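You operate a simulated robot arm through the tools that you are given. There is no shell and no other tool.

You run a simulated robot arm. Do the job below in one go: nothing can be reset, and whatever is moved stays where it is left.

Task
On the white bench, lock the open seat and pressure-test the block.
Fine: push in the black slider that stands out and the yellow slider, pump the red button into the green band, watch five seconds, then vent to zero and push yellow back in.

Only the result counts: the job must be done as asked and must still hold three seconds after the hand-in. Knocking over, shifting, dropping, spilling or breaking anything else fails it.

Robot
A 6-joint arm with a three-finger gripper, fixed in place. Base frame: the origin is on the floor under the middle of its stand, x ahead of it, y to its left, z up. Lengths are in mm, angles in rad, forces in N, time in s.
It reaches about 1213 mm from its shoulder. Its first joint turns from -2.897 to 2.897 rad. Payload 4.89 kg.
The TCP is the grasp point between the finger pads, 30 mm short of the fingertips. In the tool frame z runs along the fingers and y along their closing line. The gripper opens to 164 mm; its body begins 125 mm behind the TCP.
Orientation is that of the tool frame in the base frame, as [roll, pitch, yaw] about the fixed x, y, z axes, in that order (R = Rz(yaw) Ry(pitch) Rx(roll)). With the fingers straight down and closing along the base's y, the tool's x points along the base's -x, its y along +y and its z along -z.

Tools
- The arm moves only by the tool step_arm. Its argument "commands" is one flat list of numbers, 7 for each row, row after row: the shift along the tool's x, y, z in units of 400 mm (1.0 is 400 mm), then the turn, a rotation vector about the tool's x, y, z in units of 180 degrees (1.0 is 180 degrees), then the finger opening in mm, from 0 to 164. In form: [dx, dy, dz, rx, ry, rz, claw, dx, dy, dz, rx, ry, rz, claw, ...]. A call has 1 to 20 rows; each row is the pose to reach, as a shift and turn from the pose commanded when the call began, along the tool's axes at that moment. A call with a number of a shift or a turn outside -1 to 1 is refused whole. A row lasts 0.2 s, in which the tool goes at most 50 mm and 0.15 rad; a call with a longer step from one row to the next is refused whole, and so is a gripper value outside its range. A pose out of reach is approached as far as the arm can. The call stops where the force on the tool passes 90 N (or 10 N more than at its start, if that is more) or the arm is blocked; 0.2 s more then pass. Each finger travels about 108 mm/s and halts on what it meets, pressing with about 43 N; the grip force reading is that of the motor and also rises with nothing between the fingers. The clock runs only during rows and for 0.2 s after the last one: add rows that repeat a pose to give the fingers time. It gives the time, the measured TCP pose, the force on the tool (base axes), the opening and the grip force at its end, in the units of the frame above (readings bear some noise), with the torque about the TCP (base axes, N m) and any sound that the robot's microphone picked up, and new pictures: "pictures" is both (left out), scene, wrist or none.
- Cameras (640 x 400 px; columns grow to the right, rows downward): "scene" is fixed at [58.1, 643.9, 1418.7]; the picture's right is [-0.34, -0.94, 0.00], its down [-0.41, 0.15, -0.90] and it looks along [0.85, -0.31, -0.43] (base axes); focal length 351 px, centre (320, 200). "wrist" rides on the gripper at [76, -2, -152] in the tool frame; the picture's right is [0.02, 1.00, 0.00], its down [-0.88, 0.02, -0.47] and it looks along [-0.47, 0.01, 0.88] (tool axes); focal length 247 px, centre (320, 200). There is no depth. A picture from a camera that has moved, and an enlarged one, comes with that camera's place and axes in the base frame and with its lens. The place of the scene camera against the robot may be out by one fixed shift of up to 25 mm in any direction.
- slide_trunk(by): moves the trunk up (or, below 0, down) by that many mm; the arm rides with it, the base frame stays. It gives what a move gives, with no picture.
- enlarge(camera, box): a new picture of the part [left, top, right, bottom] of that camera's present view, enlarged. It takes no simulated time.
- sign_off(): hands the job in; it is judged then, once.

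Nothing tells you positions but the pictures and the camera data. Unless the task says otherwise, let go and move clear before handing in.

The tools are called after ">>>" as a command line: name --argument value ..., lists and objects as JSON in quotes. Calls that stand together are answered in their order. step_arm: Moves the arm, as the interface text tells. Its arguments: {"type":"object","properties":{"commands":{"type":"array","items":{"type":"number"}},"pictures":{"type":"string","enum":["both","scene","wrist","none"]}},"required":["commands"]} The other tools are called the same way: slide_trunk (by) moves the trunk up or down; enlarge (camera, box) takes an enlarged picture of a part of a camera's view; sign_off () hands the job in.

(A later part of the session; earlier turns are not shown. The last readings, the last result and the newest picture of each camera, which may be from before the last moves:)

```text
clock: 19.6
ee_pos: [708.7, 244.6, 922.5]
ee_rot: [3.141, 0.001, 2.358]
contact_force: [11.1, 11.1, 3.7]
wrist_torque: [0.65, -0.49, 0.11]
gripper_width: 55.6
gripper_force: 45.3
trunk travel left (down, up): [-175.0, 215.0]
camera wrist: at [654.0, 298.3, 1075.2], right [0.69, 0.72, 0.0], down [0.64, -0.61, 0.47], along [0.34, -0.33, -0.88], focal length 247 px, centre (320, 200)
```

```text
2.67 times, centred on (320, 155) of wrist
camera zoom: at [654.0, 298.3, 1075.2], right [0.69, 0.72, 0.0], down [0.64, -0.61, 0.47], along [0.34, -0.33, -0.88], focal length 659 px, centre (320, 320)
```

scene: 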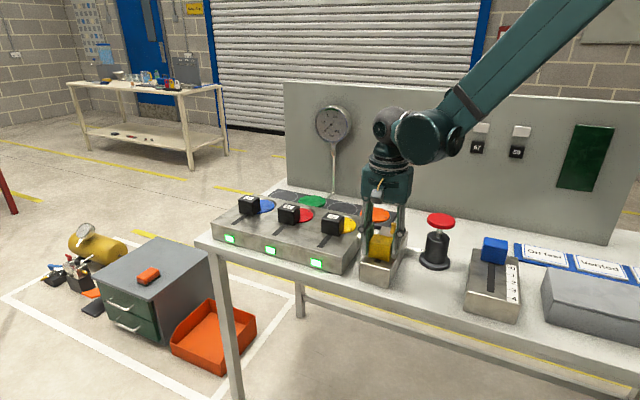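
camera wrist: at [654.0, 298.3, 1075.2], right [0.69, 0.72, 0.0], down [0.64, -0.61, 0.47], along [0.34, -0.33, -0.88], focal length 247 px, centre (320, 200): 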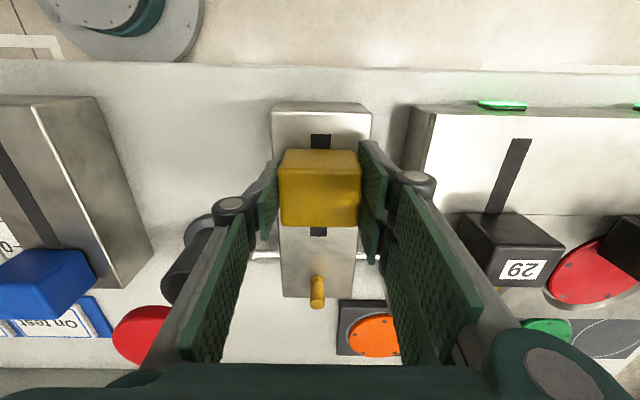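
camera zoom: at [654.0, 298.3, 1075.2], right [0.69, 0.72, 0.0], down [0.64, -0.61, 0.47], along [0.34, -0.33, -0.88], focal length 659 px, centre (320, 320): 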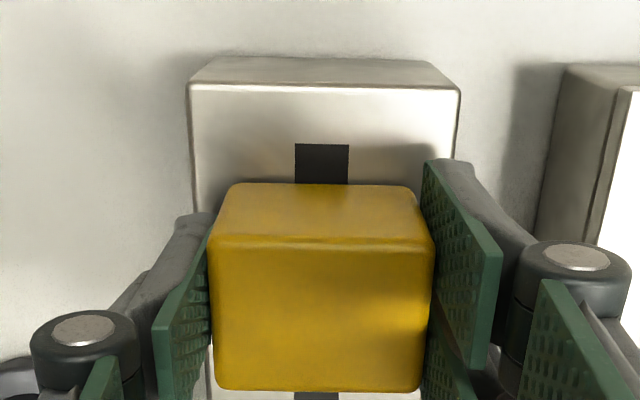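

The grip is on, with a small 16 N side load I'll relieve by shifting about 1 mm. Next I'll push the yellow knob inward in small steps while watching for the stop.

>>> step_arm --commands '[-0.0125, 0.003, 0, 0, 0, 0, 48, -0.025, 0.003, 0, 0, 0, 0, 48, -0.0375, 0.003, 0, 0, 0, 0, 48, -0.05, 0.003, 0, 0, 0, 0, 48, -0.0625, 0.003, 0, 0, 0, 0, 48]'

>>> enlarge --camera "wrist" --box '[200, 80, 440, 230]'

```text
clock: 20.8
ee_pos: [727.1, 226.3, 922.8]
ee_rot: [-3.141, 0.001, 2.354]
contact_force: [-9.4, -9.5, -11.0]
wrist_torque: [-0.28, 0.92, 0.71]
gripper_width: 55.8
gripper_force: 45.2
trunk travel left (down, up): [-175.0, 215.0]
camera wrist: at [673.2, 279.6, 1075.3], right [0.69, 0.72, 0.0], down [0.64, -0.61, 0.47], along [0.34, -0.33, -0.88], focal length 247 px, centre (320, 200)
```

scene: 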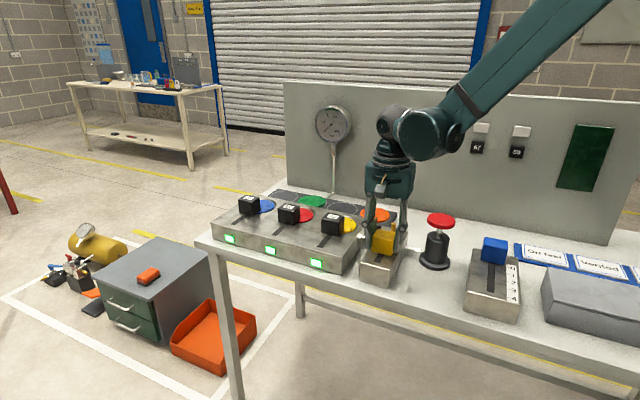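
wrist: 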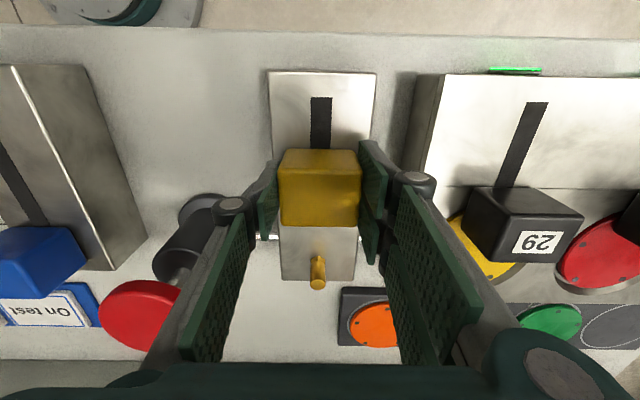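

```text
2.67 times, centred on (320, 155) of wrist
camera zoom: at [673.2, 279.6, 1075.3], right [0.69, 0.72, 0.0], down [0.64, -0.61, 0.47], along [0.34, -0.33, -0.88], focal length 659 px, centre (320, 320)
```

zoom: 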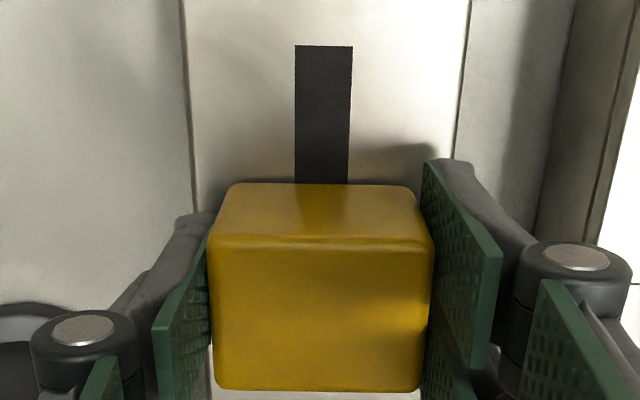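

The knob moved 25 mm with no resistance. I'll continue in 2.5 mm steps.

>>> step_arm --commands '[-0.00625, -0.001, 0, 0, 0, 0, 48, -0.0125, -0.0015, 0, 0, 0, 0, 48, -0.01875, -0.0015, 0, 0, 0, 0, 48, -0.025, -0.0015, 0, 0, 0, 0, 48]'

```text
clock: 21.8
ee_pos: [735.1, 219.6, 923.9]
ee_rot: [-3.14, 0.001, 2.356]
contact_force: [-2.9, -1.2, -6.3]
wrist_torque: [-0.07, 0.45, -0.36]
gripper_width: 55.7
gripper_force: 44.9
trunk travel left (down, up): [-175.0, 215.0]
camera wrist: at [679.7, 272.6, 1075.3], right [0.69, 0.72, 0.0], down [0.64, -0.61, 0.47], along [0.34, -0.33, -0.88], focal length 247 px, centre (320, 200)
```

scene: 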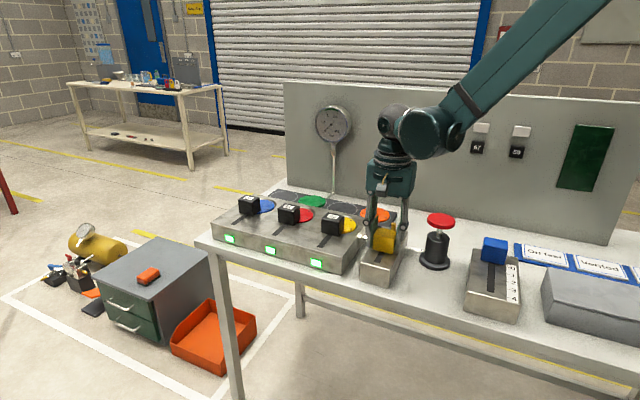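
wrist: 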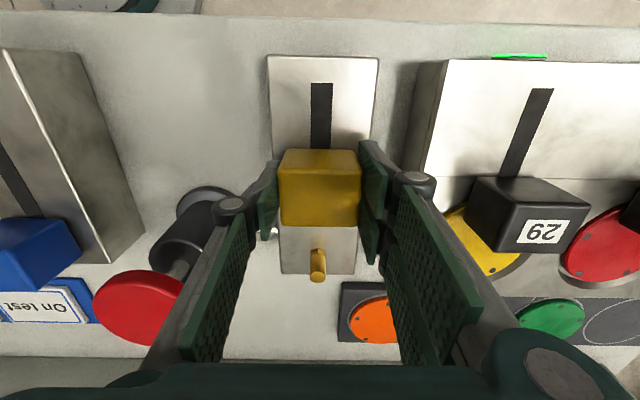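

The knob is still moving freely at about 34 mm of travel. I'll continue in small steps.

>>> step_arm --commands '[-0.005, 0, 0, 0, 0, 0, 48, -0.01, 0, 0, 0, 0, 0, 48, -0.015, 0, 0, 0, 0, 0, 48]'

>>> enlarge --camera "wrist" --box '[200, 50, 440, 200]'

```text
clock: 22.6
ee_pos: [739.0, 215.9, 922.8]
ee_rot: [3.141, 0.0, 2.356]
contact_force: [-0.8, 3.9, -2.8]
wrist_torque: [0.2, 0.15, 0.49]
gripper_width: 55.9
gripper_force: 45.0
trunk travel left (down, up): [-175.0, 215.0]
camera wrist: at [684.2, 268.2, 1075.3], right [0.69, 0.72, 0.0], down [0.64, -0.61, 0.47], along [0.34, -0.33, -0.88], focal length 247 px, centre (320, 200)
```

scene: 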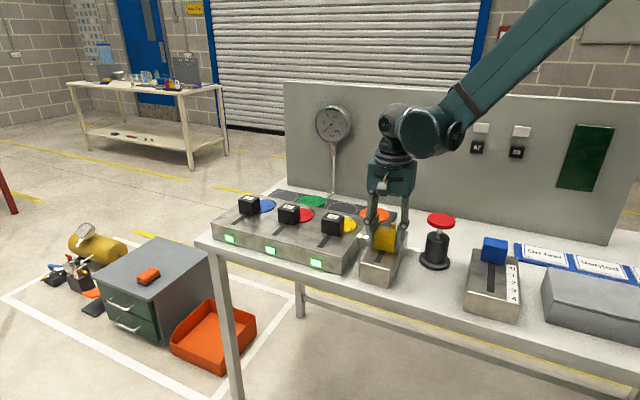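
wrist: 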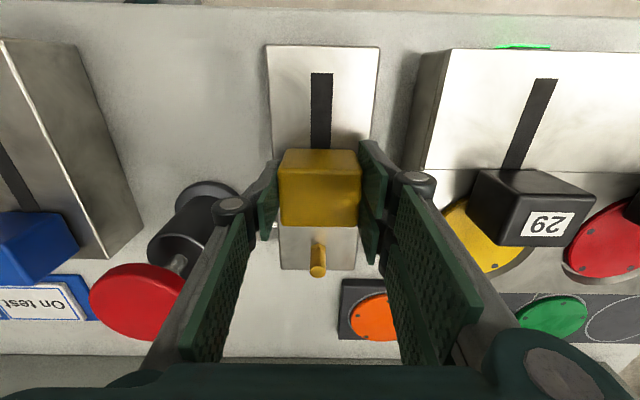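

```text
2.67 times, centred on (320, 125) of wrist
camera zoom: at [684.2, 268.2, 1075.3], right [0.69, 0.72, 0.0], down [0.64, -0.61, 0.47], along [0.34, -0.33, -0.88], focal length 659 px, centre (320, 400)
```

zoom: 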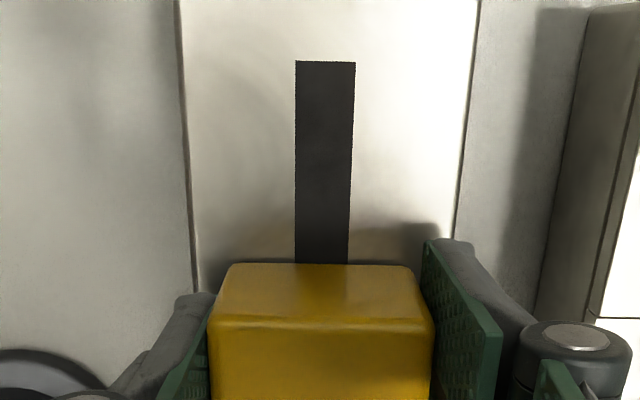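

Forty millimetres of travel and still moving. I'll keep going gently.

>>> step_arm --commands '[-0.005, 0, 0, 0, 0, 0, 48, -0.01, 0, 0, 0, 0, 0, 48, -0.015, 0, 0, 0, 0, 0, 48]' --pictures "wrist"

```text
clock: 23.4
ee_pos: [742.1, 211.8, 923.6]
ee_rot: [3.141, 0.001, 2.357]
contact_force: [-2.0, 17.3, 3.9]
wrist_torque: [0.33, -0.8, -0.37]
gripper_width: 55.7
gripper_force: 45.5
trunk travel left (down, up): [-175.0, 215.0]
camera wrist: at [687.5, 264.8, 1075.3], right [0.69, 0.72, 0.0], down [0.64, -0.61, 0.47], along [0.34, -0.33, -0.88], focal length 247 px, centre (320, 200)
```

wrist: 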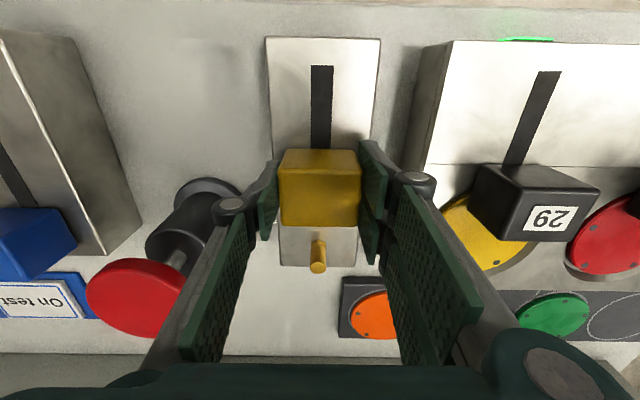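

Resistance is rising, at about 14 N after 44 mm of travel. One more small nudge will confirm whether this is the end stop.

>>> step_arm --commands '[-0.004, 0, 0, 0, 0, 0, 48, -0.008, 0, 0, 0, 0, 0, 48]' --pictures "wrist"

```text
clock: 24.0
ee_pos: [743.1, 210.8, 923.8]
ee_rot: [3.141, -0.001, 2.357]
contact_force: [-18.6, 37.9, 3.5]
wrist_torque: [1.29, 0.68, 0.11]
gripper_width: 56.0
gripper_force: 45.2
trunk travel left (down, up): [-175.0, 215.0]
camera wrist: at [688.6, 263.7, 1075.1], right [0.69, 0.72, 0.0], down [0.64, -0.61, 0.47], along [0.34, -0.33, -0.88], focal length 247 px, centre (320, 200)
```

wrist: 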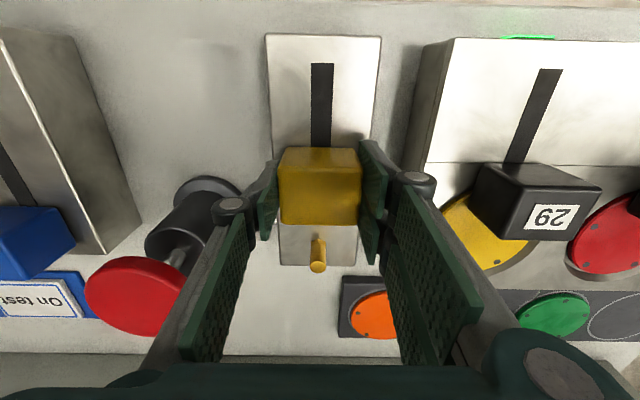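

That's a firm 40 N stop, so the yellow slider is fully in. I'll relax the push, open the fingers and rise straight up.

>>> step_arm --commands '[0.006, 0, 0, 0, 0, 0, 48, 0.008, 0, 0, 0, 0, 0, 70, 0.008, 0, 0, 0, 0, 0, 88, 0.008, 0, 0, 0, 0, 0, 88, 0.008, 0, -0.08, 0, 0, 0, 88, 0.008, 0, -0.18, 0, 0, 0, 88, 0.008, 0, -0.28, 0, 0, 0, 88, 0.008, 0, -0.35, 0, 0, 0, 88, 0.008, 0, -0.35, 0, 0, 0, 88]'

>>> enlarge --camera "scene" --box '[320, 170, 470, 290]'

>>> enlarge --camera "wrist" --box '[100, 60, 340, 210]'

>>> enlarge --camera "scene" --box '[300, 90, 370, 150]'

```text
clock: 26.0
ee_pos: [743.6, 209.9, 1064.0]
ee_rot: [-3.141, 0.0, 2.356]
contact_force: [-0.4, -0.1, -0.3]
wrist_torque: [-0.01, -0.03, -0.06]
gripper_width: 88.1
gripper_force: 0.0
trunk travel left (down, up): [-175.0, 215.0]
camera wrist: at [689.4, 263.4, 1216.0], right [0.69, 0.72, 0.0], down [0.64, -0.61, 0.47], along [0.34, -0.33, -0.88], focal length 247 px, centre (320, 200)
```

scene: 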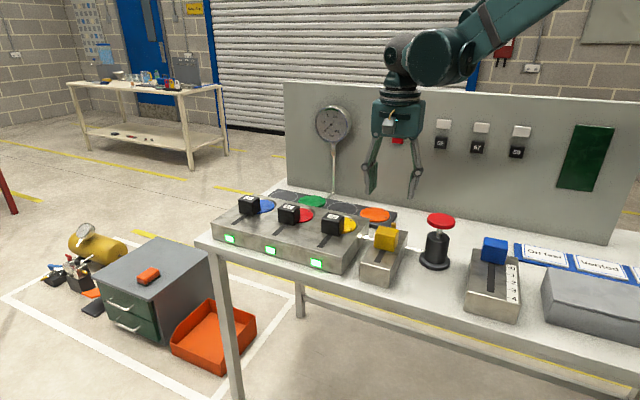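
wrist: 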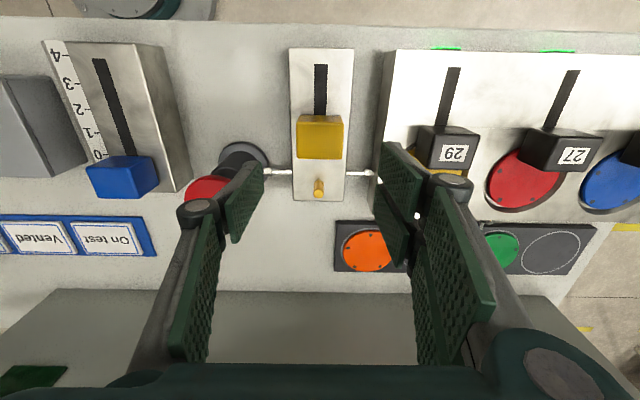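

```text
3.33 times, centred on (395, 230) of scene
camera zoom: at [58.1, 643.9, 1418.7], right [-0.34, -0.94, 0.0], down [-0.41, 0.15, -0.9], along [0.85, -0.31, -0.43], focal length 1169 px, centre (70, 100)
```

zoom: 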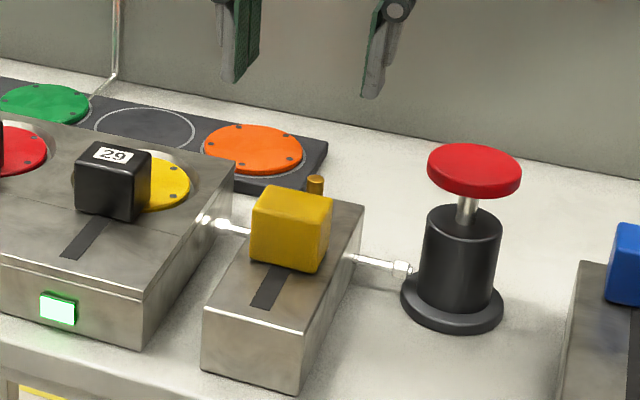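

```text
2.67 times, centred on (220, 135) of wrist
camera zoom: at [689.4, 263.4, 1216.0], right [0.69, 0.72, 0.0], down [0.64, -0.61, 0.47], along [0.34, -0.33, -0.88], focal length 659 px, centre (587, 373)
```

zoom: 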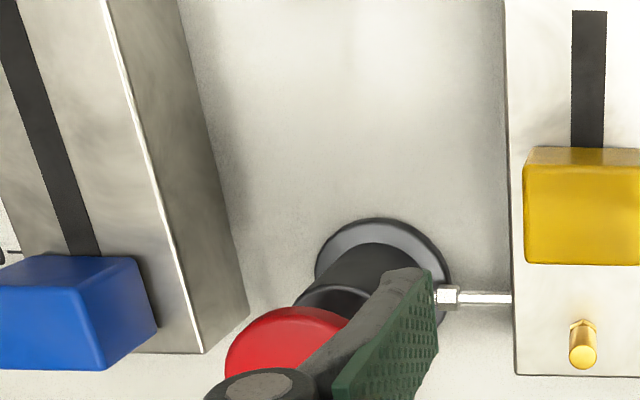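

```text
6.67 times, centred on (335, 120) of scene
camera zoom: at [58.1, 643.9, 1418.7], right [-0.34, -0.94, 0.0], down [-0.41, 0.15, -0.9], along [0.85, -0.31, -0.43], focal length 2339 px, centre (220, 733)
```

zoom: 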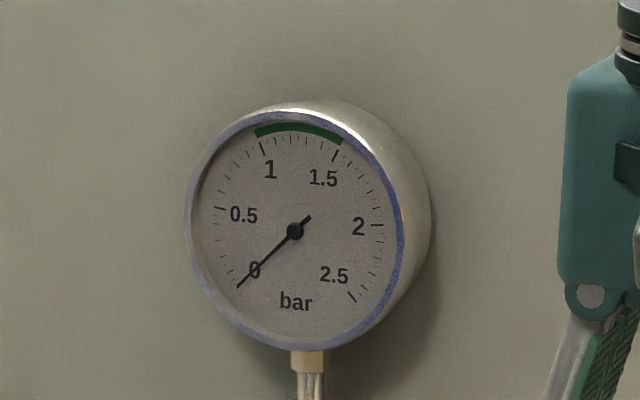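

The yellow slider is fully in. I'll move over toward the red pump button at a safe height and measure it.

>>> step_arm --commands '[0, -0.1, -0.04, 0, 0, 0, 88, -0.01, -0.2, -0.08, 0, 0, 0, 88, -0.025, -0.3, -0.08, 0, 0, 0, 88, -0.025, -0.3, -0.08, 0, 0, 0, 88]'

>>> enlarge --camera "wrist" --box '[200, 60, 440, 210]'

```text
clock: 27.0
ee_pos: [665.0, 118.3, 1094.9]
ee_rot: [3.141, 0.001, 2.354]
contact_force: [-0.6, 0.4, 0.9]
wrist_torque: [0.02, -0.14, -0.02]
gripper_width: 87.9
gripper_force: 0.0
trunk travel left (down, up): [-175.0, 215.0]
camera wrist: at [609.4, 171.4, 1247.8], right [0.69, 0.72, 0.0], down [0.64, -0.61, 0.47], along [0.34, -0.33, -0.88], focal length 247 px, centre (320, 200)
```

scene: 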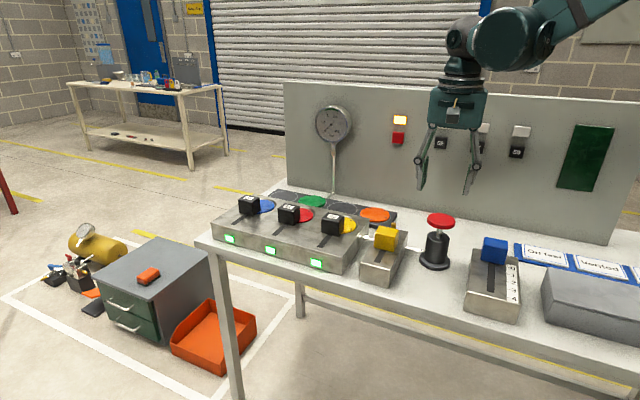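
wrist: 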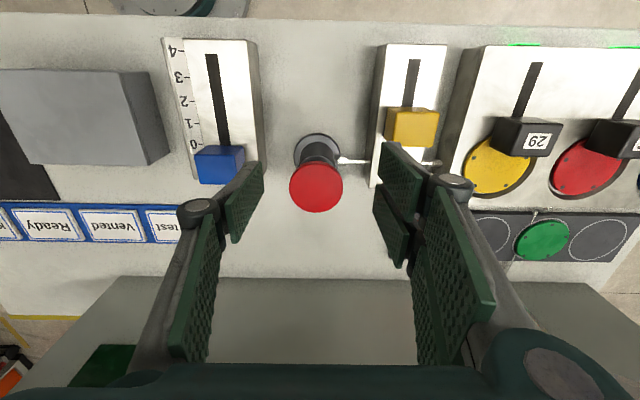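

```text
2.67 times, centred on (320, 135) of wrist
camera zoom: at [609.4, 171.4, 1247.8], right [0.69, 0.72, 0.0], down [0.64, -0.61, 0.47], along [0.34, -0.33, -0.88], focal length 659 px, centre (320, 373)
```

zoom: 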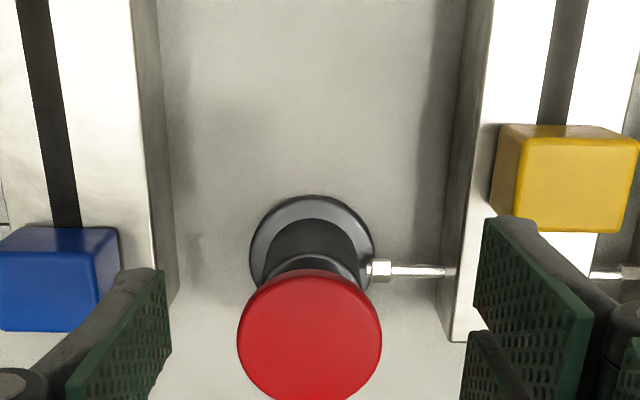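

The button is about 67 mm across, at roughly e≈550 and d≈441 along the bench axes (base ≈ (701, 77)), with its top near z≈965. I'll close the fingers and position over it at z≈1040.

>>> step_arm --commands '[-0.045, -0.003, 0, 0, 0, 0, 66, -0.09, -0.006, 0, 0, 0, 0, 44, -0.136, -0.01, 0.06, 0, 0, 0, 22, -0.136, -0.01, 0.11, 0, 0, 0, 0, -0.136, -0.01, 0.11, 0, 0, 0, 0, -0.136, -0.01, 0.11, 0, 0, 0, 0]'

>>> enlarge --camera "wrist" --box '[200, 60, 440, 210]'

>>> enlarge --camera "scene" --box '[380, 140, 520, 280]'

```text
clock: 28.4
ee_pos: [699.0, 77.9, 1050.7]
ee_rot: [-3.141, 0.001, 2.357]
contact_force: [-1.0, -0.5, -0.6]
wrist_torque: [-0.02, 0.04, 0.04]
gripper_width: 0.0
gripper_force: 43.3
trunk travel left (down, up): [-175.0, 215.0]
camera wrist: at [645.8, 130.7, 1203.4], right [0.69, 0.72, 0.0], down [0.64, -0.61, 0.47], along [0.34, -0.33, -0.88], focal length 247 px, centre (320, 200)
```

scene: 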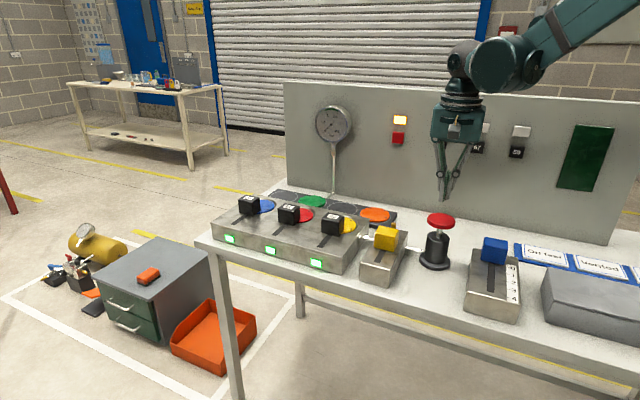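
wrist: 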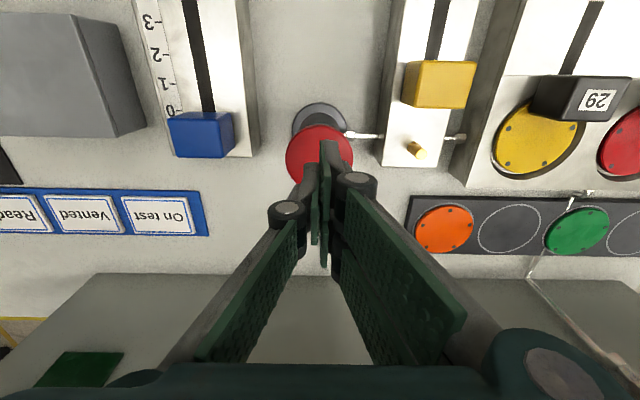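

```text
2.67 times, centred on (320, 135) of wrist
camera zoom: at [645.8, 130.7, 1203.4], right [0.69, 0.72, 0.0], down [0.64, -0.61, 0.47], along [0.34, -0.33, -0.88], focal length 659 px, centre (320, 373)
```

zoom: 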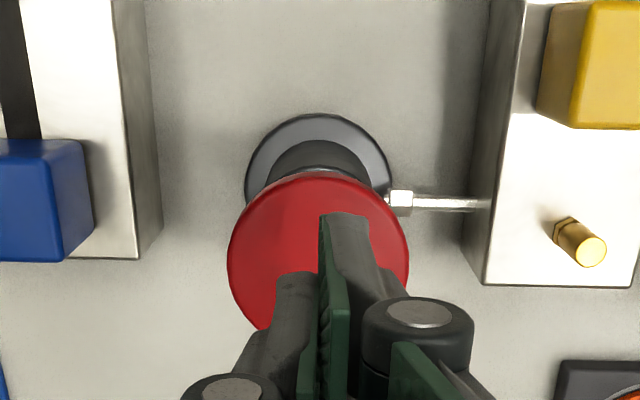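

```text
2.86 times, centred on (450, 210) of scene
camera zoom: at [58.1, 643.9, 1418.7], right [-0.34, -0.94, 0.0], down [-0.41, 0.15, -0.9], along [0.85, -0.31, -0.43], focal length 1002 px, centre (-51, 171)
```

zoom: 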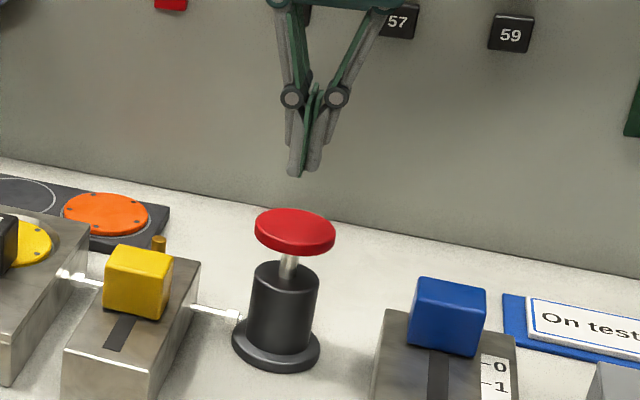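

The closed fingertips are centred over the button to within about 1 mm, and its top is at z≈968. I'll descend to just above contact and begin the first slow press, with the force cut-off as a guard.

>>> step_arm --commands '[0, 0.001, 0.06, 0, 0, 0, 0, 0, 0.001, 0.11, 0, 0, 0, 0, 0, 0.001, 0.12, 0, 0, 0, 0, 0, 0.001, 0.13, 0, 0, 0, 0, 0, 0.001, 0.14, 0, 0, 0, 0, 0, 0.001, 0.15, 0, 0, 0, 0]'

>>> enlarge --camera "scene" --box '[380, 140, 520, 280]'

>>> enlarge --camera "scene" --box '[300, 90, 370, 150]'

```text
clock: 29.8
ee_pos: [700.0, 78.0, 990.7]
ee_rot: [3.141, 0.0, 2.355]
contact_force: [-0.1, 0.1, 0.4]
wrist_torque: [-0.01, -0.03, 0.03]
gripper_width: 0.0
gripper_force: 43.3
trunk travel left (down, up): [-175.0, 215.0]
camera wrist: at [646.5, 131.1, 1143.6], right [0.69, 0.72, 0.0], down [0.64, -0.61, 0.47], along [0.34, -0.33, -0.88], focal length 247 px, centre (320, 200)
```

scene: 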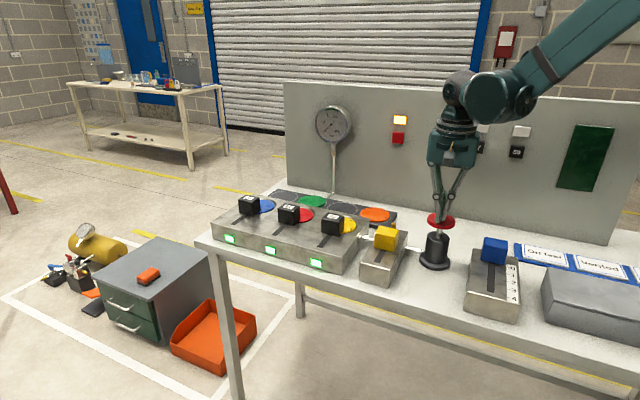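
wrist: 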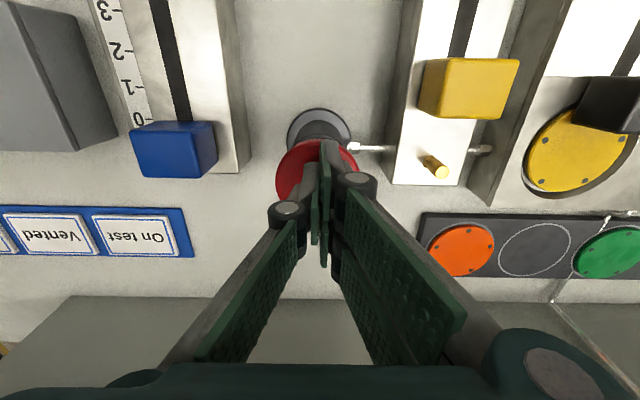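

```text
2.86 times, centred on (450, 210) of scene
camera zoom: at [58.1, 643.9, 1418.7], right [-0.34, -0.94, 0.0], down [-0.41, 0.15, -0.9], along [0.85, -0.31, -0.43], focal length 1002 px, centre (-51, 171)
```

zoom: 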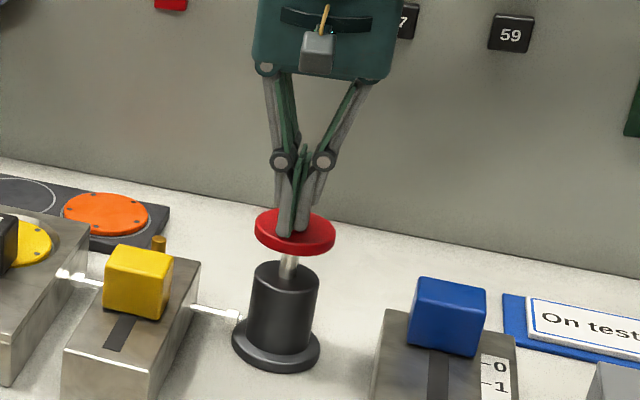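

```text
6.67 times, centred on (335, 120) of scene
camera zoom: at [58.1, 643.9, 1418.7], right [-0.34, -0.94, 0.0], down [-0.41, 0.15, -0.9], along [0.85, -0.31, -0.43], focal length 2339 px, centre (220, 733)
```

zoom: 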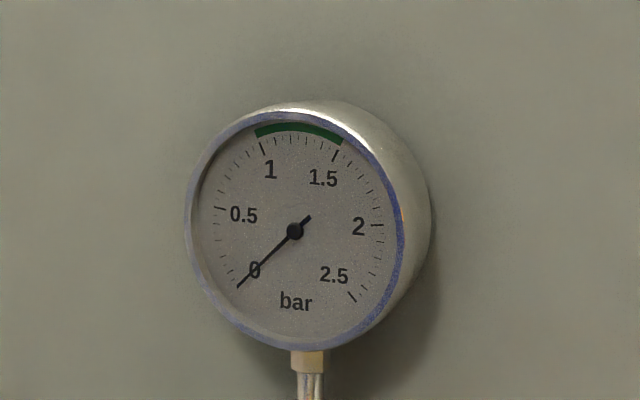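

The fingertips are just above the button with no force yet. I'll press slowly, 3 mm per row.

>>> step_arm --commands '[0, 0, 0.0075, 0, 0, 0, 0, 0, 0, 0.015, 0, 0, 0, 0, 0, 0, 0.0225, 0, 0, 0, 0, 0, 0, 0.03, 0, 0, 0, 0]'

>>> enlarge --camera "scene" --box '[380, 140, 520, 280]'

>>> enlarge --camera "scene" --box '[300, 90, 370, 150]'

```text
clock: 30.8
ee_pos: [700.8, 78.2, 978.8]
ee_rot: [-3.14, 0.002, 2.358]
contact_force: [-0.4, 1.2, 1.7]
wrist_torque: [0.01, 0.01, 0.0]
gripper_width: 6.1
gripper_force: 44.7
trunk travel left (down, up): [-175.0, 215.0]
camera wrist: at [646.3, 130.6, 1131.7], right [0.69, 0.72, 0.0], down [0.64, -0.61, 0.47], along [0.34, -0.33, -0.88], focal length 247 px, centre (320, 200)
```

scene: 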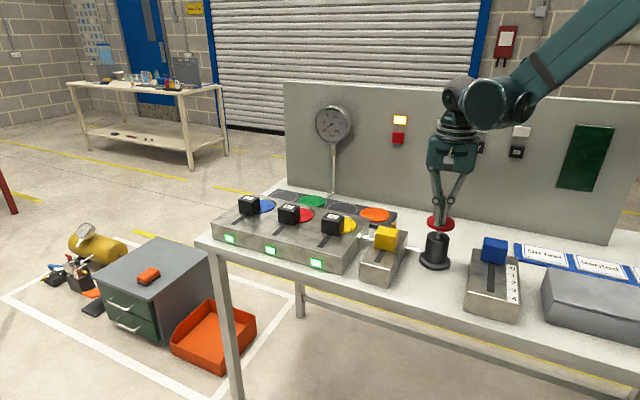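
wrist: 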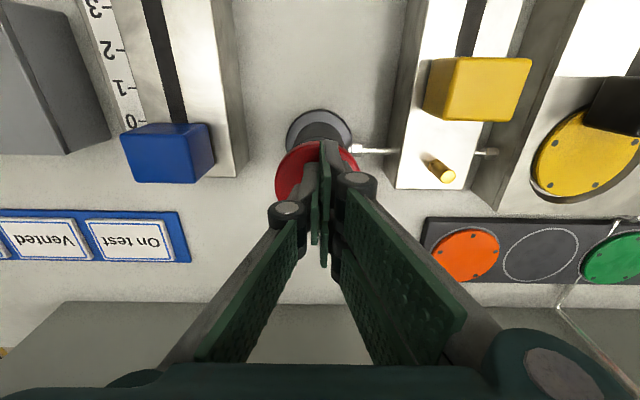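

```text
2.86 times, centred on (450, 210) of scene
camera zoom: at [58.1, 643.9, 1418.7], right [-0.34, -0.94, 0.0], down [-0.41, 0.15, -0.9], along [0.85, -0.31, -0.43], focal length 1002 px, centre (-51, 171)
```

zoom: 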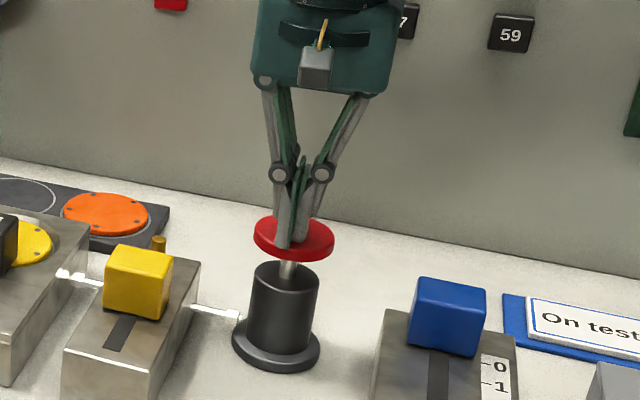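

```text
6.67 times, centred on (335, 120) of scene
camera zoom: at [58.1, 643.9, 1418.7], right [-0.34, -0.94, 0.0], down [-0.41, 0.15, -0.9], along [0.85, -0.31, -0.43], focal length 2339 px, centre (220, 733)
```

zoom: 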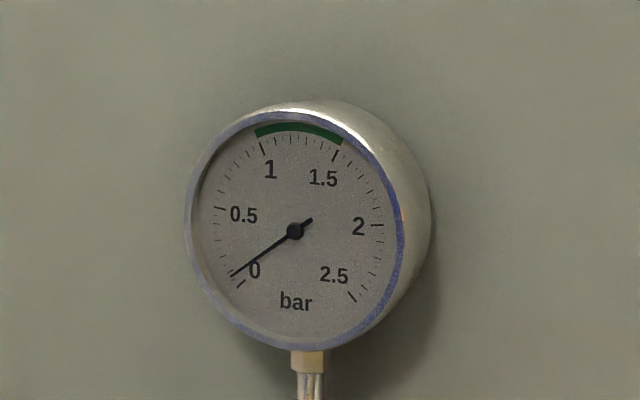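

The button has gone down a few millimetres and the gauge has risen to about 0.1 bar. I'll continue the stroke slowly.

>>> step_arm --commands '[0, 0, 0.0075, 0, 0, 0, 0, 0, 0, 0.015, 0, 0, 0, 0, 0, 0, 0.0225, 0, 0, 0, 0]'

>>> enlarge --camera "scene" --box '[380, 140, 520, 280]'

>>> enlarge --camera "scene" --box '[300, 90, 370, 150]'

```text
clock: 31.6
ee_pos: [701.6, 77.3, 969.9]
ee_rot: [-3.141, 0.001, 2.355]
contact_force: [0.6, 0.1, 4.1]
wrist_torque: [-0.03, -0.04, 0.01]
gripper_width: 6.2
gripper_force: 45.6
trunk travel left (down, up): [-175.0, 215.0]
camera wrist: at [646.8, 130.3, 1122.7], right [0.69, 0.72, 0.0], down [0.64, -0.61, 0.47], along [0.34, -0.33, -0.88], focal length 247 px, centre (320, 200)
```

scene: 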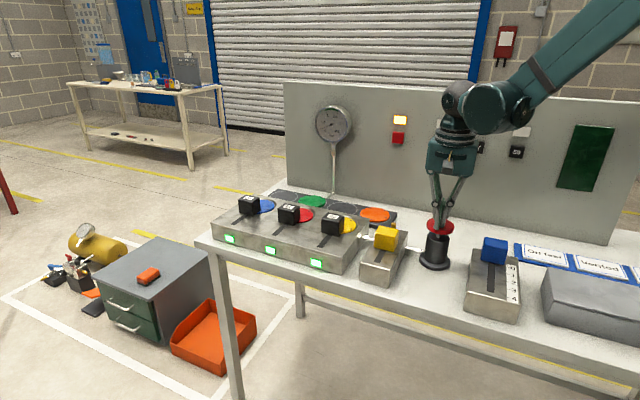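
wrist: 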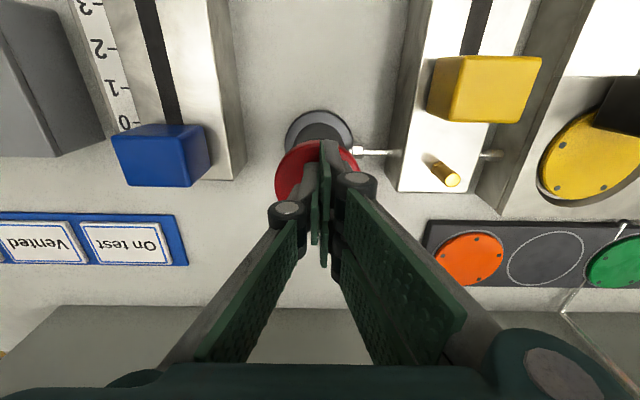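

```text
2.86 times, centred on (450, 210) of scene
camera zoom: at [58.1, 643.9, 1418.7], right [-0.34, -0.94, 0.0], down [-0.41, 0.15, -0.9], along [0.85, -0.31, -0.43], focal length 1002 px, centre (-51, 171)
```

zoom: 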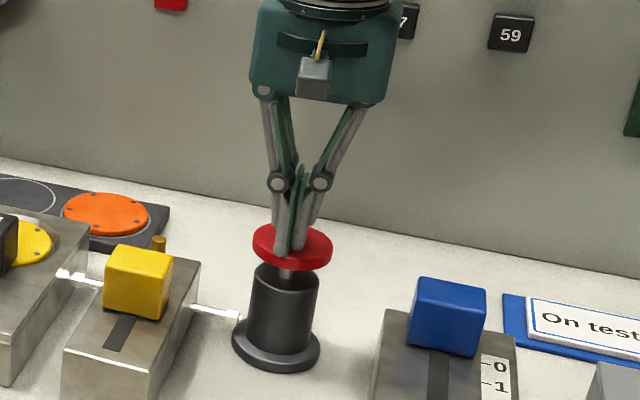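

```text
6.67 times, centred on (335, 120) of scene
camera zoom: at [58.1, 643.9, 1418.7], right [-0.34, -0.94, 0.0], down [-0.41, 0.15, -0.9], along [0.85, -0.31, -0.43], focal length 2339 px, centre (220, 733)
```

zoom: 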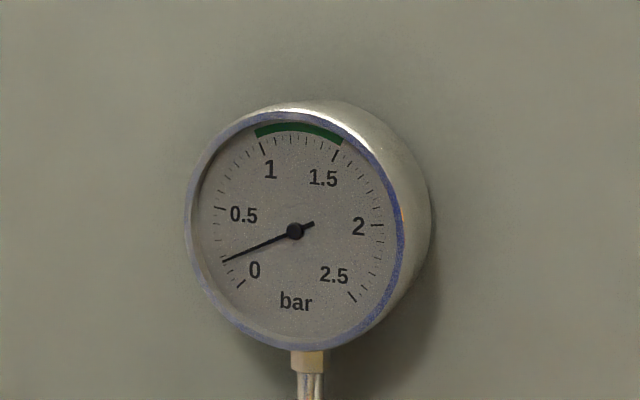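

The gauge is at about 0.17 bar after roughly 13 mm of stroke, and the force is only about 4 N. I'll continue to the bottom of the stroke.

>>> step_arm --commands '[0, 0, 0.0075, 0, 0, 0, 0, 0, 0, 0.015, 0, 0, 0, 0, 0, 0, 0.0225, 0, 0, 0, 0, 0, 0, 0.03, 0, 0, 0, 0]'

>>> enlarge --camera "scene" --box '[380, 140, 520, 280]'

>>> enlarge --camera "scene" --box '[300, 90, 370, 150]'

```text
clock: 32.6
ee_pos: [701.0, 78.2, 958.3]
ee_rot: [-3.14, -0.001, 2.354]
contact_force: [0.3, 1.1, 4.6]
wrist_torque: [-0.01, -0.06, 0.01]
gripper_width: 6.0
gripper_force: 45.3
trunk travel left (down, up): [-175.0, 215.0]
camera wrist: at [646.4, 130.3, 1110.1], right [0.69, 0.72, 0.0], down [0.64, -0.61, 0.47], along [0.34, -0.33, -0.88], focal length 247 px, centre (320, 200)
```

scene: 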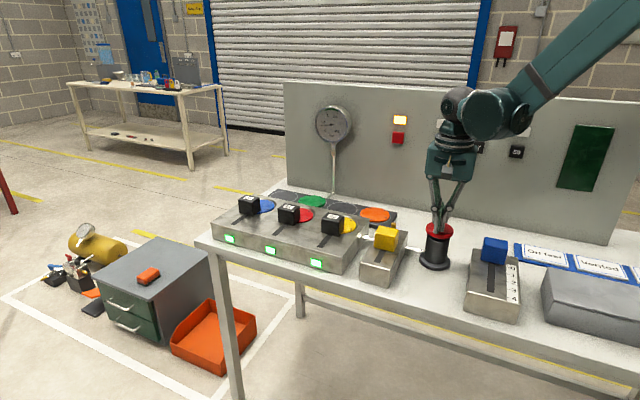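
wrist: 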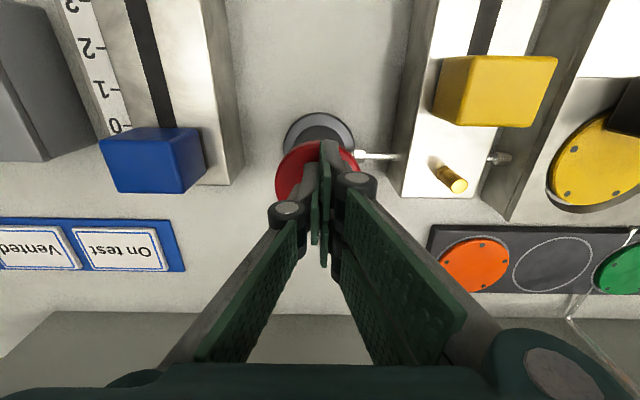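

```text
2.86 times, centred on (450, 210) of scene
camera zoom: at [58.1, 643.9, 1418.7], right [-0.34, -0.94, 0.0], down [-0.41, 0.15, -0.9], along [0.85, -0.31, -0.43], focal length 1002 px, centre (-51, 171)
```

zoom: 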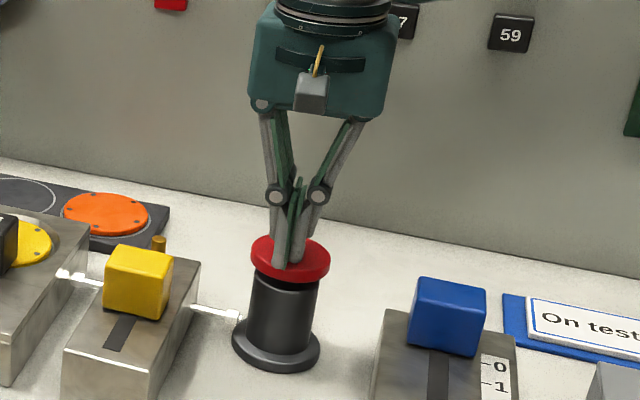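

```text
6.67 times, centred on (335, 120) of scene
camera zoom: at [58.1, 643.9, 1418.7], right [-0.34, -0.94, 0.0], down [-0.41, 0.15, -0.9], along [0.85, -0.31, -0.43], focal length 2339 px, centre (220, 733)
```

zoom: 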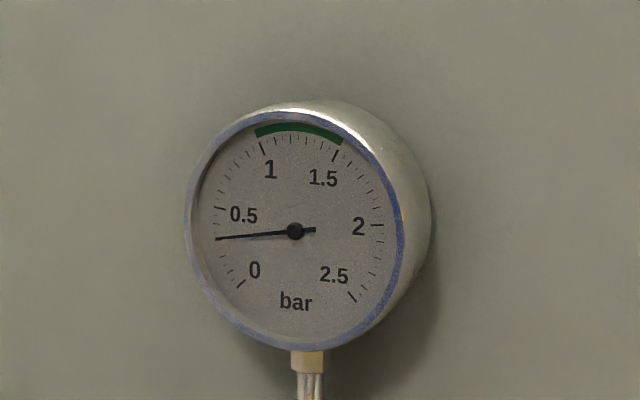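

The button is nearly at the bottom and the gauge reads about 0.3 bar per stroke. I'll lift to let the button return and check that the pressure holds.

>>> step_arm --commands '[0, 0, -0.03, 0, 0, 0, 0, 0, 0, -0.06, 0, 0, 0, 0, 0, 0, -0.085, 0, 0, 0, 0, 0, 0, -0.085, 0, 0, 0, 0]' --pictures "none"

>>> enlarge --camera "scene" --box '[380, 140, 520, 280]'

>>> enlarge --camera "scene" --box '[300, 90, 370, 150]'

```text
clock: 33.6
ee_pos: [701.2, 78.2, 994.7]
ee_rot: [3.141, 0.001, 2.357]
contact_force: [0.3, 0.0, 0.7]
wrist_torque: [-0.01, -0.05, -0.03]
gripper_width: 0.0
gripper_force: 45.3
trunk travel left (down, up): [-175.0, 215.0]
```

```text
2.86 times, centred on (450, 210) of scene
camera zoom: at [58.1, 643.9, 1418.7], right [-0.34, -0.94, 0.0], down [-0.41, 0.15, -0.9], along [0.85, -0.31, -0.43], focal length 1002 px, centre (-51, 171)
```

zoom: 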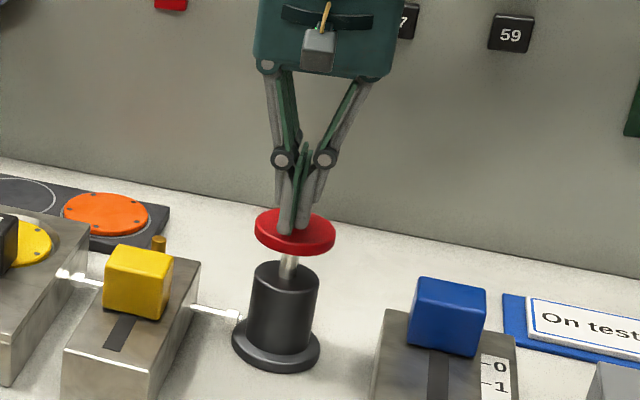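

```text
6.67 times, centred on (335, 120) of scene
camera zoom: at [58.1, 643.9, 1418.7], right [-0.34, -0.94, 0.0], down [-0.41, 0.15, -0.9], along [0.85, -0.31, -0.43], focal length 2339 px, centre (220, 733)
```

zoom: 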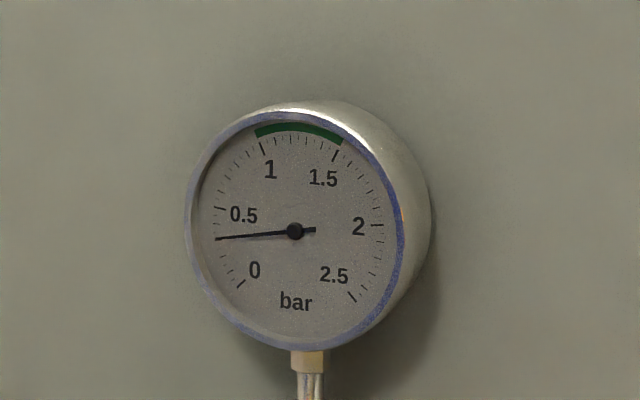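

The pressure holds at about 0.32 bar and the button springs back. I'll do the second stroke, down to the same depth and back up.

>>> step_arm --commands '[0, 0, 0.025, 0, 0, 0, 0, 0, 0, 0.045, 0, 0, 0, 0, 0, 0, 0.06, 0, 0, 0, 0, 0, 0, 0.075, 0, 0, 0, 0, 0, 0, 0.092, 0, 0, 0, 0, 0, 0, 0.092, 0, 0, 0, 0, 0, 0, 0.06, 0, 0, 0, 0, 0, 0, 0.03, 0, 0, 0, 0, 0, 0, 0, 0, 0, 0, 0, 0, 0, 0, 0, 0, 0, 0]' --pictures "none"

>>> enlarge --camera "scene" --box '[300, 90, 370, 150]'

```text
clock: 35.8
ee_pos: [700.4, 77.3, 991.8]
ee_rot: [-3.141, 0.0, 2.357]
contact_force: [0.1, -0.1, -0.6]
wrist_torque: [0.01, -0.04, 0.02]
gripper_width: 0.2
gripper_force: 45.1
trunk travel left (down, up): [-175.0, 215.0]
```

```text
6.67 times, centred on (335, 120) of scene
camera zoom: at [58.1, 643.9, 1418.7], right [-0.34, -0.94, 0.0], down [-0.41, 0.15, -0.9], along [0.85, -0.31, -0.43], focal length 2339 px, centre (220, 733)
```

zoom: 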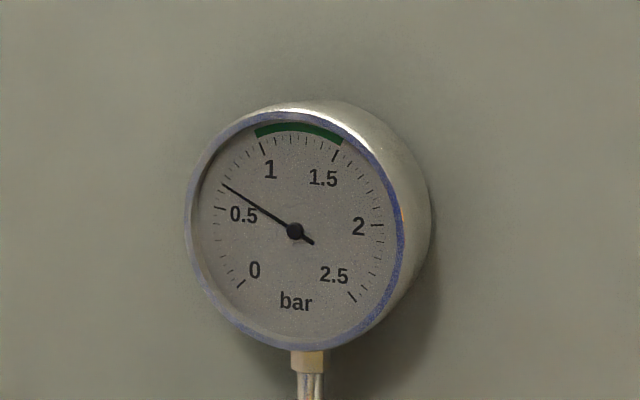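

The gauge reads about 0.66 bar. I'll do the third stroke.

>>> step_arm --commands '[0, 0, 0.025, 0, 0, 0, 0, 0, 0, 0.045, 0, 0, 0, 0, 0, 0, 0.06, 0, 0, 0, 0, 0, 0, 0.075, 0, 0, 0, 0, 0, 0, 0.09, 0, 0, 0, 0, 0, 0, 0.09, 0, 0, 0, 0, 0, 0, 0.06, 0, 0, 0, 0, 0, 0, 0.03, 0, 0, 0, 0, 0, 0, 0, 0, 0, 0, 0, 0, 0, 0, 0, 0, 0, 0]' --pictures "none"

>>> enlarge --camera "scene" --box '[300, 90, 370, 150]'

```text
clock: 38.0
ee_pos: [699.5, 77.3, 993.1]
ee_rot: [-3.141, 0.001, 2.357]
contact_force: [-0.2, 0.8, 0.6]
wrist_torque: [-0.02, -0.05, -0.04]
gripper_width: 0.0
gripper_force: 44.9
trunk travel left (down, up): [-175.0, 215.0]
```

```text
6.67 times, centred on (335, 120) of scene
camera zoom: at [58.1, 643.9, 1418.7], right [-0.34, -0.94, 0.0], down [-0.41, 0.15, -0.9], along [0.85, -0.31, -0.43], focal length 2339 px, centre (220, 733)
```

zoom: 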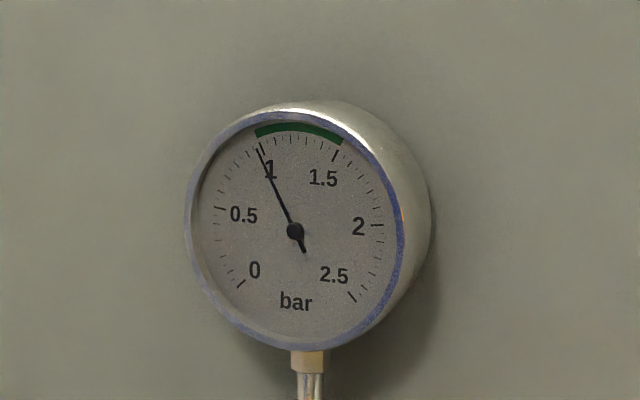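

The gauge is at about 0.98 bar, just under the band. I'll add a partial fourth stroke to land near the middle at about 1.25 bar.

>>> step_arm --commands '[0, 0, 0.025, 0, 0, 0, 0, 0, 0, 0.045, 0, 0, 0, 0, 0, 0, 0.06, 0, 0, 0, 0, 0, 0, 0.074, 0, 0, 0, 0, 0, 0, 0.074, 0, 0, 0, 0, 0, 0, 0.045, 0, 0, 0, 0, 0, 0, 0.015, 0, 0, 0, 0, 0, 0, -0.015, 0, 0, 0, 0, 0, 0, -0.03, 0, 0, 0, 0]' --pictures "none"

>>> enlarge --camera "scene" --box '[300, 90, 370, 150]'

>>> enlarge --camera "scene" --box '[200, 140, 520, 300]'

```text
clock: 40.0
ee_pos: [700.5, 80.1, 1005.1]
ee_rot: [-3.141, 0.0, 2.356]
contact_force: [0.5, -0.5, 0.2]
wrist_torque: [0.03, -0.01, 0.0]
gripper_width: 0.0
gripper_force: 45.1
trunk travel left (down, up): [-175.0, 215.0]
```

```text
6.67 times, centred on (335, 120) of scene
camera zoom: at [58.1, 643.9, 1418.7], right [-0.34, -0.94, 0.0], down [-0.41, 0.15, -0.9], along [0.85, -0.31, -0.43], focal length 2339 px, centre (220, 733)
```

zoom: 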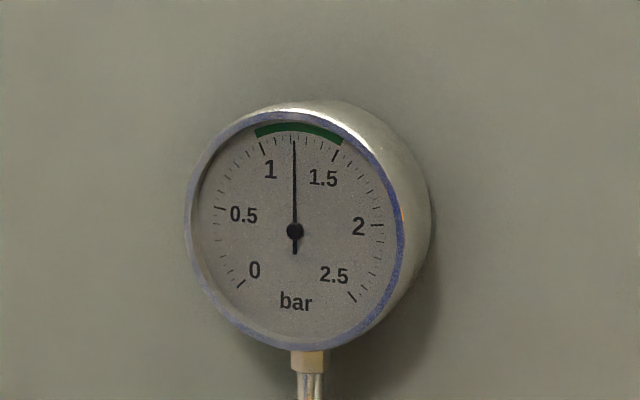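

```text
2.00 times, centred on (360, 220) of scene
camera zoom: at [58.1, 643.9, 1418.7], right [-0.34, -0.94, 0.0], down [-0.41, 0.15, -0.9], along [0.85, -0.31, -0.43], focal length 702 px, centre (240, 160)
```

zoom: 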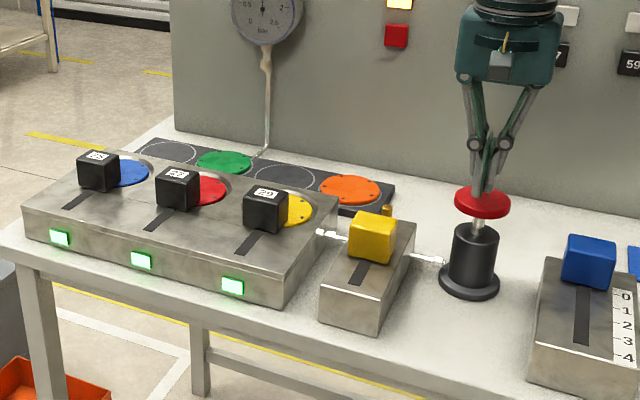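

The gauge sits at about 1.22 bar, mid-green, with all lamps green. I'll rise clear of the button and watch the gauge for more than five seconds.

>>> step_arm --commands '[0, 0, -0.08, 0, 0, 0, 0, 0, 0, -0.18, 0, 0, 0, 0, 0, 0, -0.2, 0, 0, 0, 0, 0, 0, -0.2, 0, 0, 0, 0, 0, 0, -0.2, 0, 0, 0, 0, 0, 0, -0.2, 0, 0, 0, 0, 0, 0, -0.2, 0, 0, 0, 0, 0, 0, -0.2, 0, 0, 0, 0, 0, 0, -0.2, 0, 0, 0, 0, 0, 0, -0.2, 0, 0, 0, 0, 0, 0, -0.2, 0, 0, 0, 0, 0, 0, -0.2, 0, 0, 0, 0]' --pictures "none"

>>> enlarge --camera "scene" --box '[300, 90, 370, 150]'

>>> step_arm --commands '[0, 0, 0, 0, 0, 0, 0, 0, 0, 0, 0, 0, 0, 0, 0, 0, 0, 0, 0, 0, 0, 0, 0, 0, 0, 0, 0, 0, 0, 0, 0, 0, 0, 0, 0, 0, 0, 0, 0, 0, 0, 0, 0, 0, 0, 0, 0, 0, 0, 0, 0, 0, 0, 0, 0, 0, 0, 0, 0, 0, 0, 0, 0, 0, 0, 0, 0, 0, 0, 0, 0, 0, 0, 0, 0, 0, 0, 0, 0, 0, 0, 0, 0, 0, 0, 0, 0, 0, 0, 0, 0, 0, 0, 0, 0, 0, 0, 0, 0, 0, 0, 0, 0, 0, 0, 0, 0, 0, 0, 0, 0, 0]' --pictures "none"

>>> enlarge --camera "scene" --box '[300, 90, 370, 150]'

```text
clock: 42.6
ee_pos: [701.3, 78.7, 1084.6]
ee_rot: [-3.14, 0.0, 2.357]
contact_force: [0.4, -0.3, 0.2]
wrist_torque: [-0.01, 0.02, 0.02]
gripper_width: 0.0
gripper_force: 45.0
trunk travel left (down, up): [-175.0, 215.0]
```

```text
6.67 times, centred on (335, 120) of scene
camera zoom: at [58.1, 643.9, 1418.7], right [-0.34, -0.94, 0.0], down [-0.41, 0.15, -0.9], along [0.85, -0.31, -0.43], focal length 2339 px, centre (220, 733)
```

zoom: 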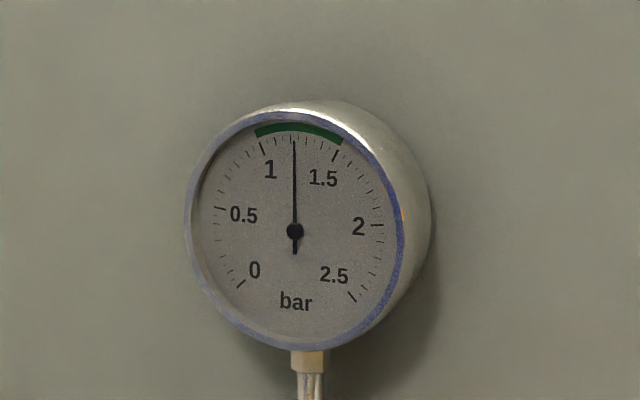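

```text
clock: 46.0
ee_pos: [701.6, 79.7, 1084.4]
ee_rot: [3.141, 0.0, 2.356]
contact_force: [0.3, 0.4, 0.0]
wrist_torque: [-0.02, 0.02, -0.02]
gripper_width: 0.1
gripper_force: 44.8
trunk travel left (down, up): [-175.0, 215.0]
```

```text
6.67 times, centred on (335, 120) of scene
camera zoom: at [58.1, 643.9, 1418.7], right [-0.34, -0.94, 0.0], down [-0.41, 0.15, -0.9], along [0.85, -0.31, -0.43], focal length 2339 px, centre (220, 733)
```

zoom: 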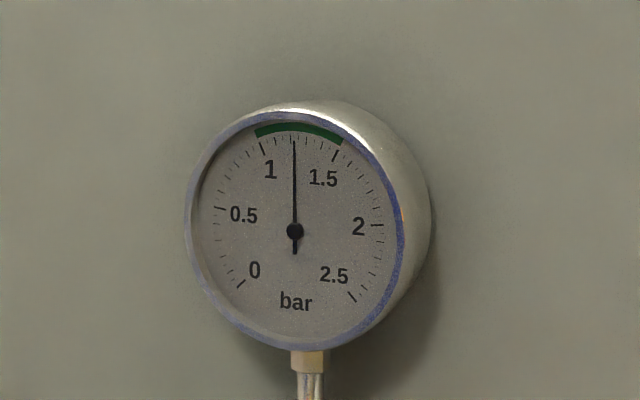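

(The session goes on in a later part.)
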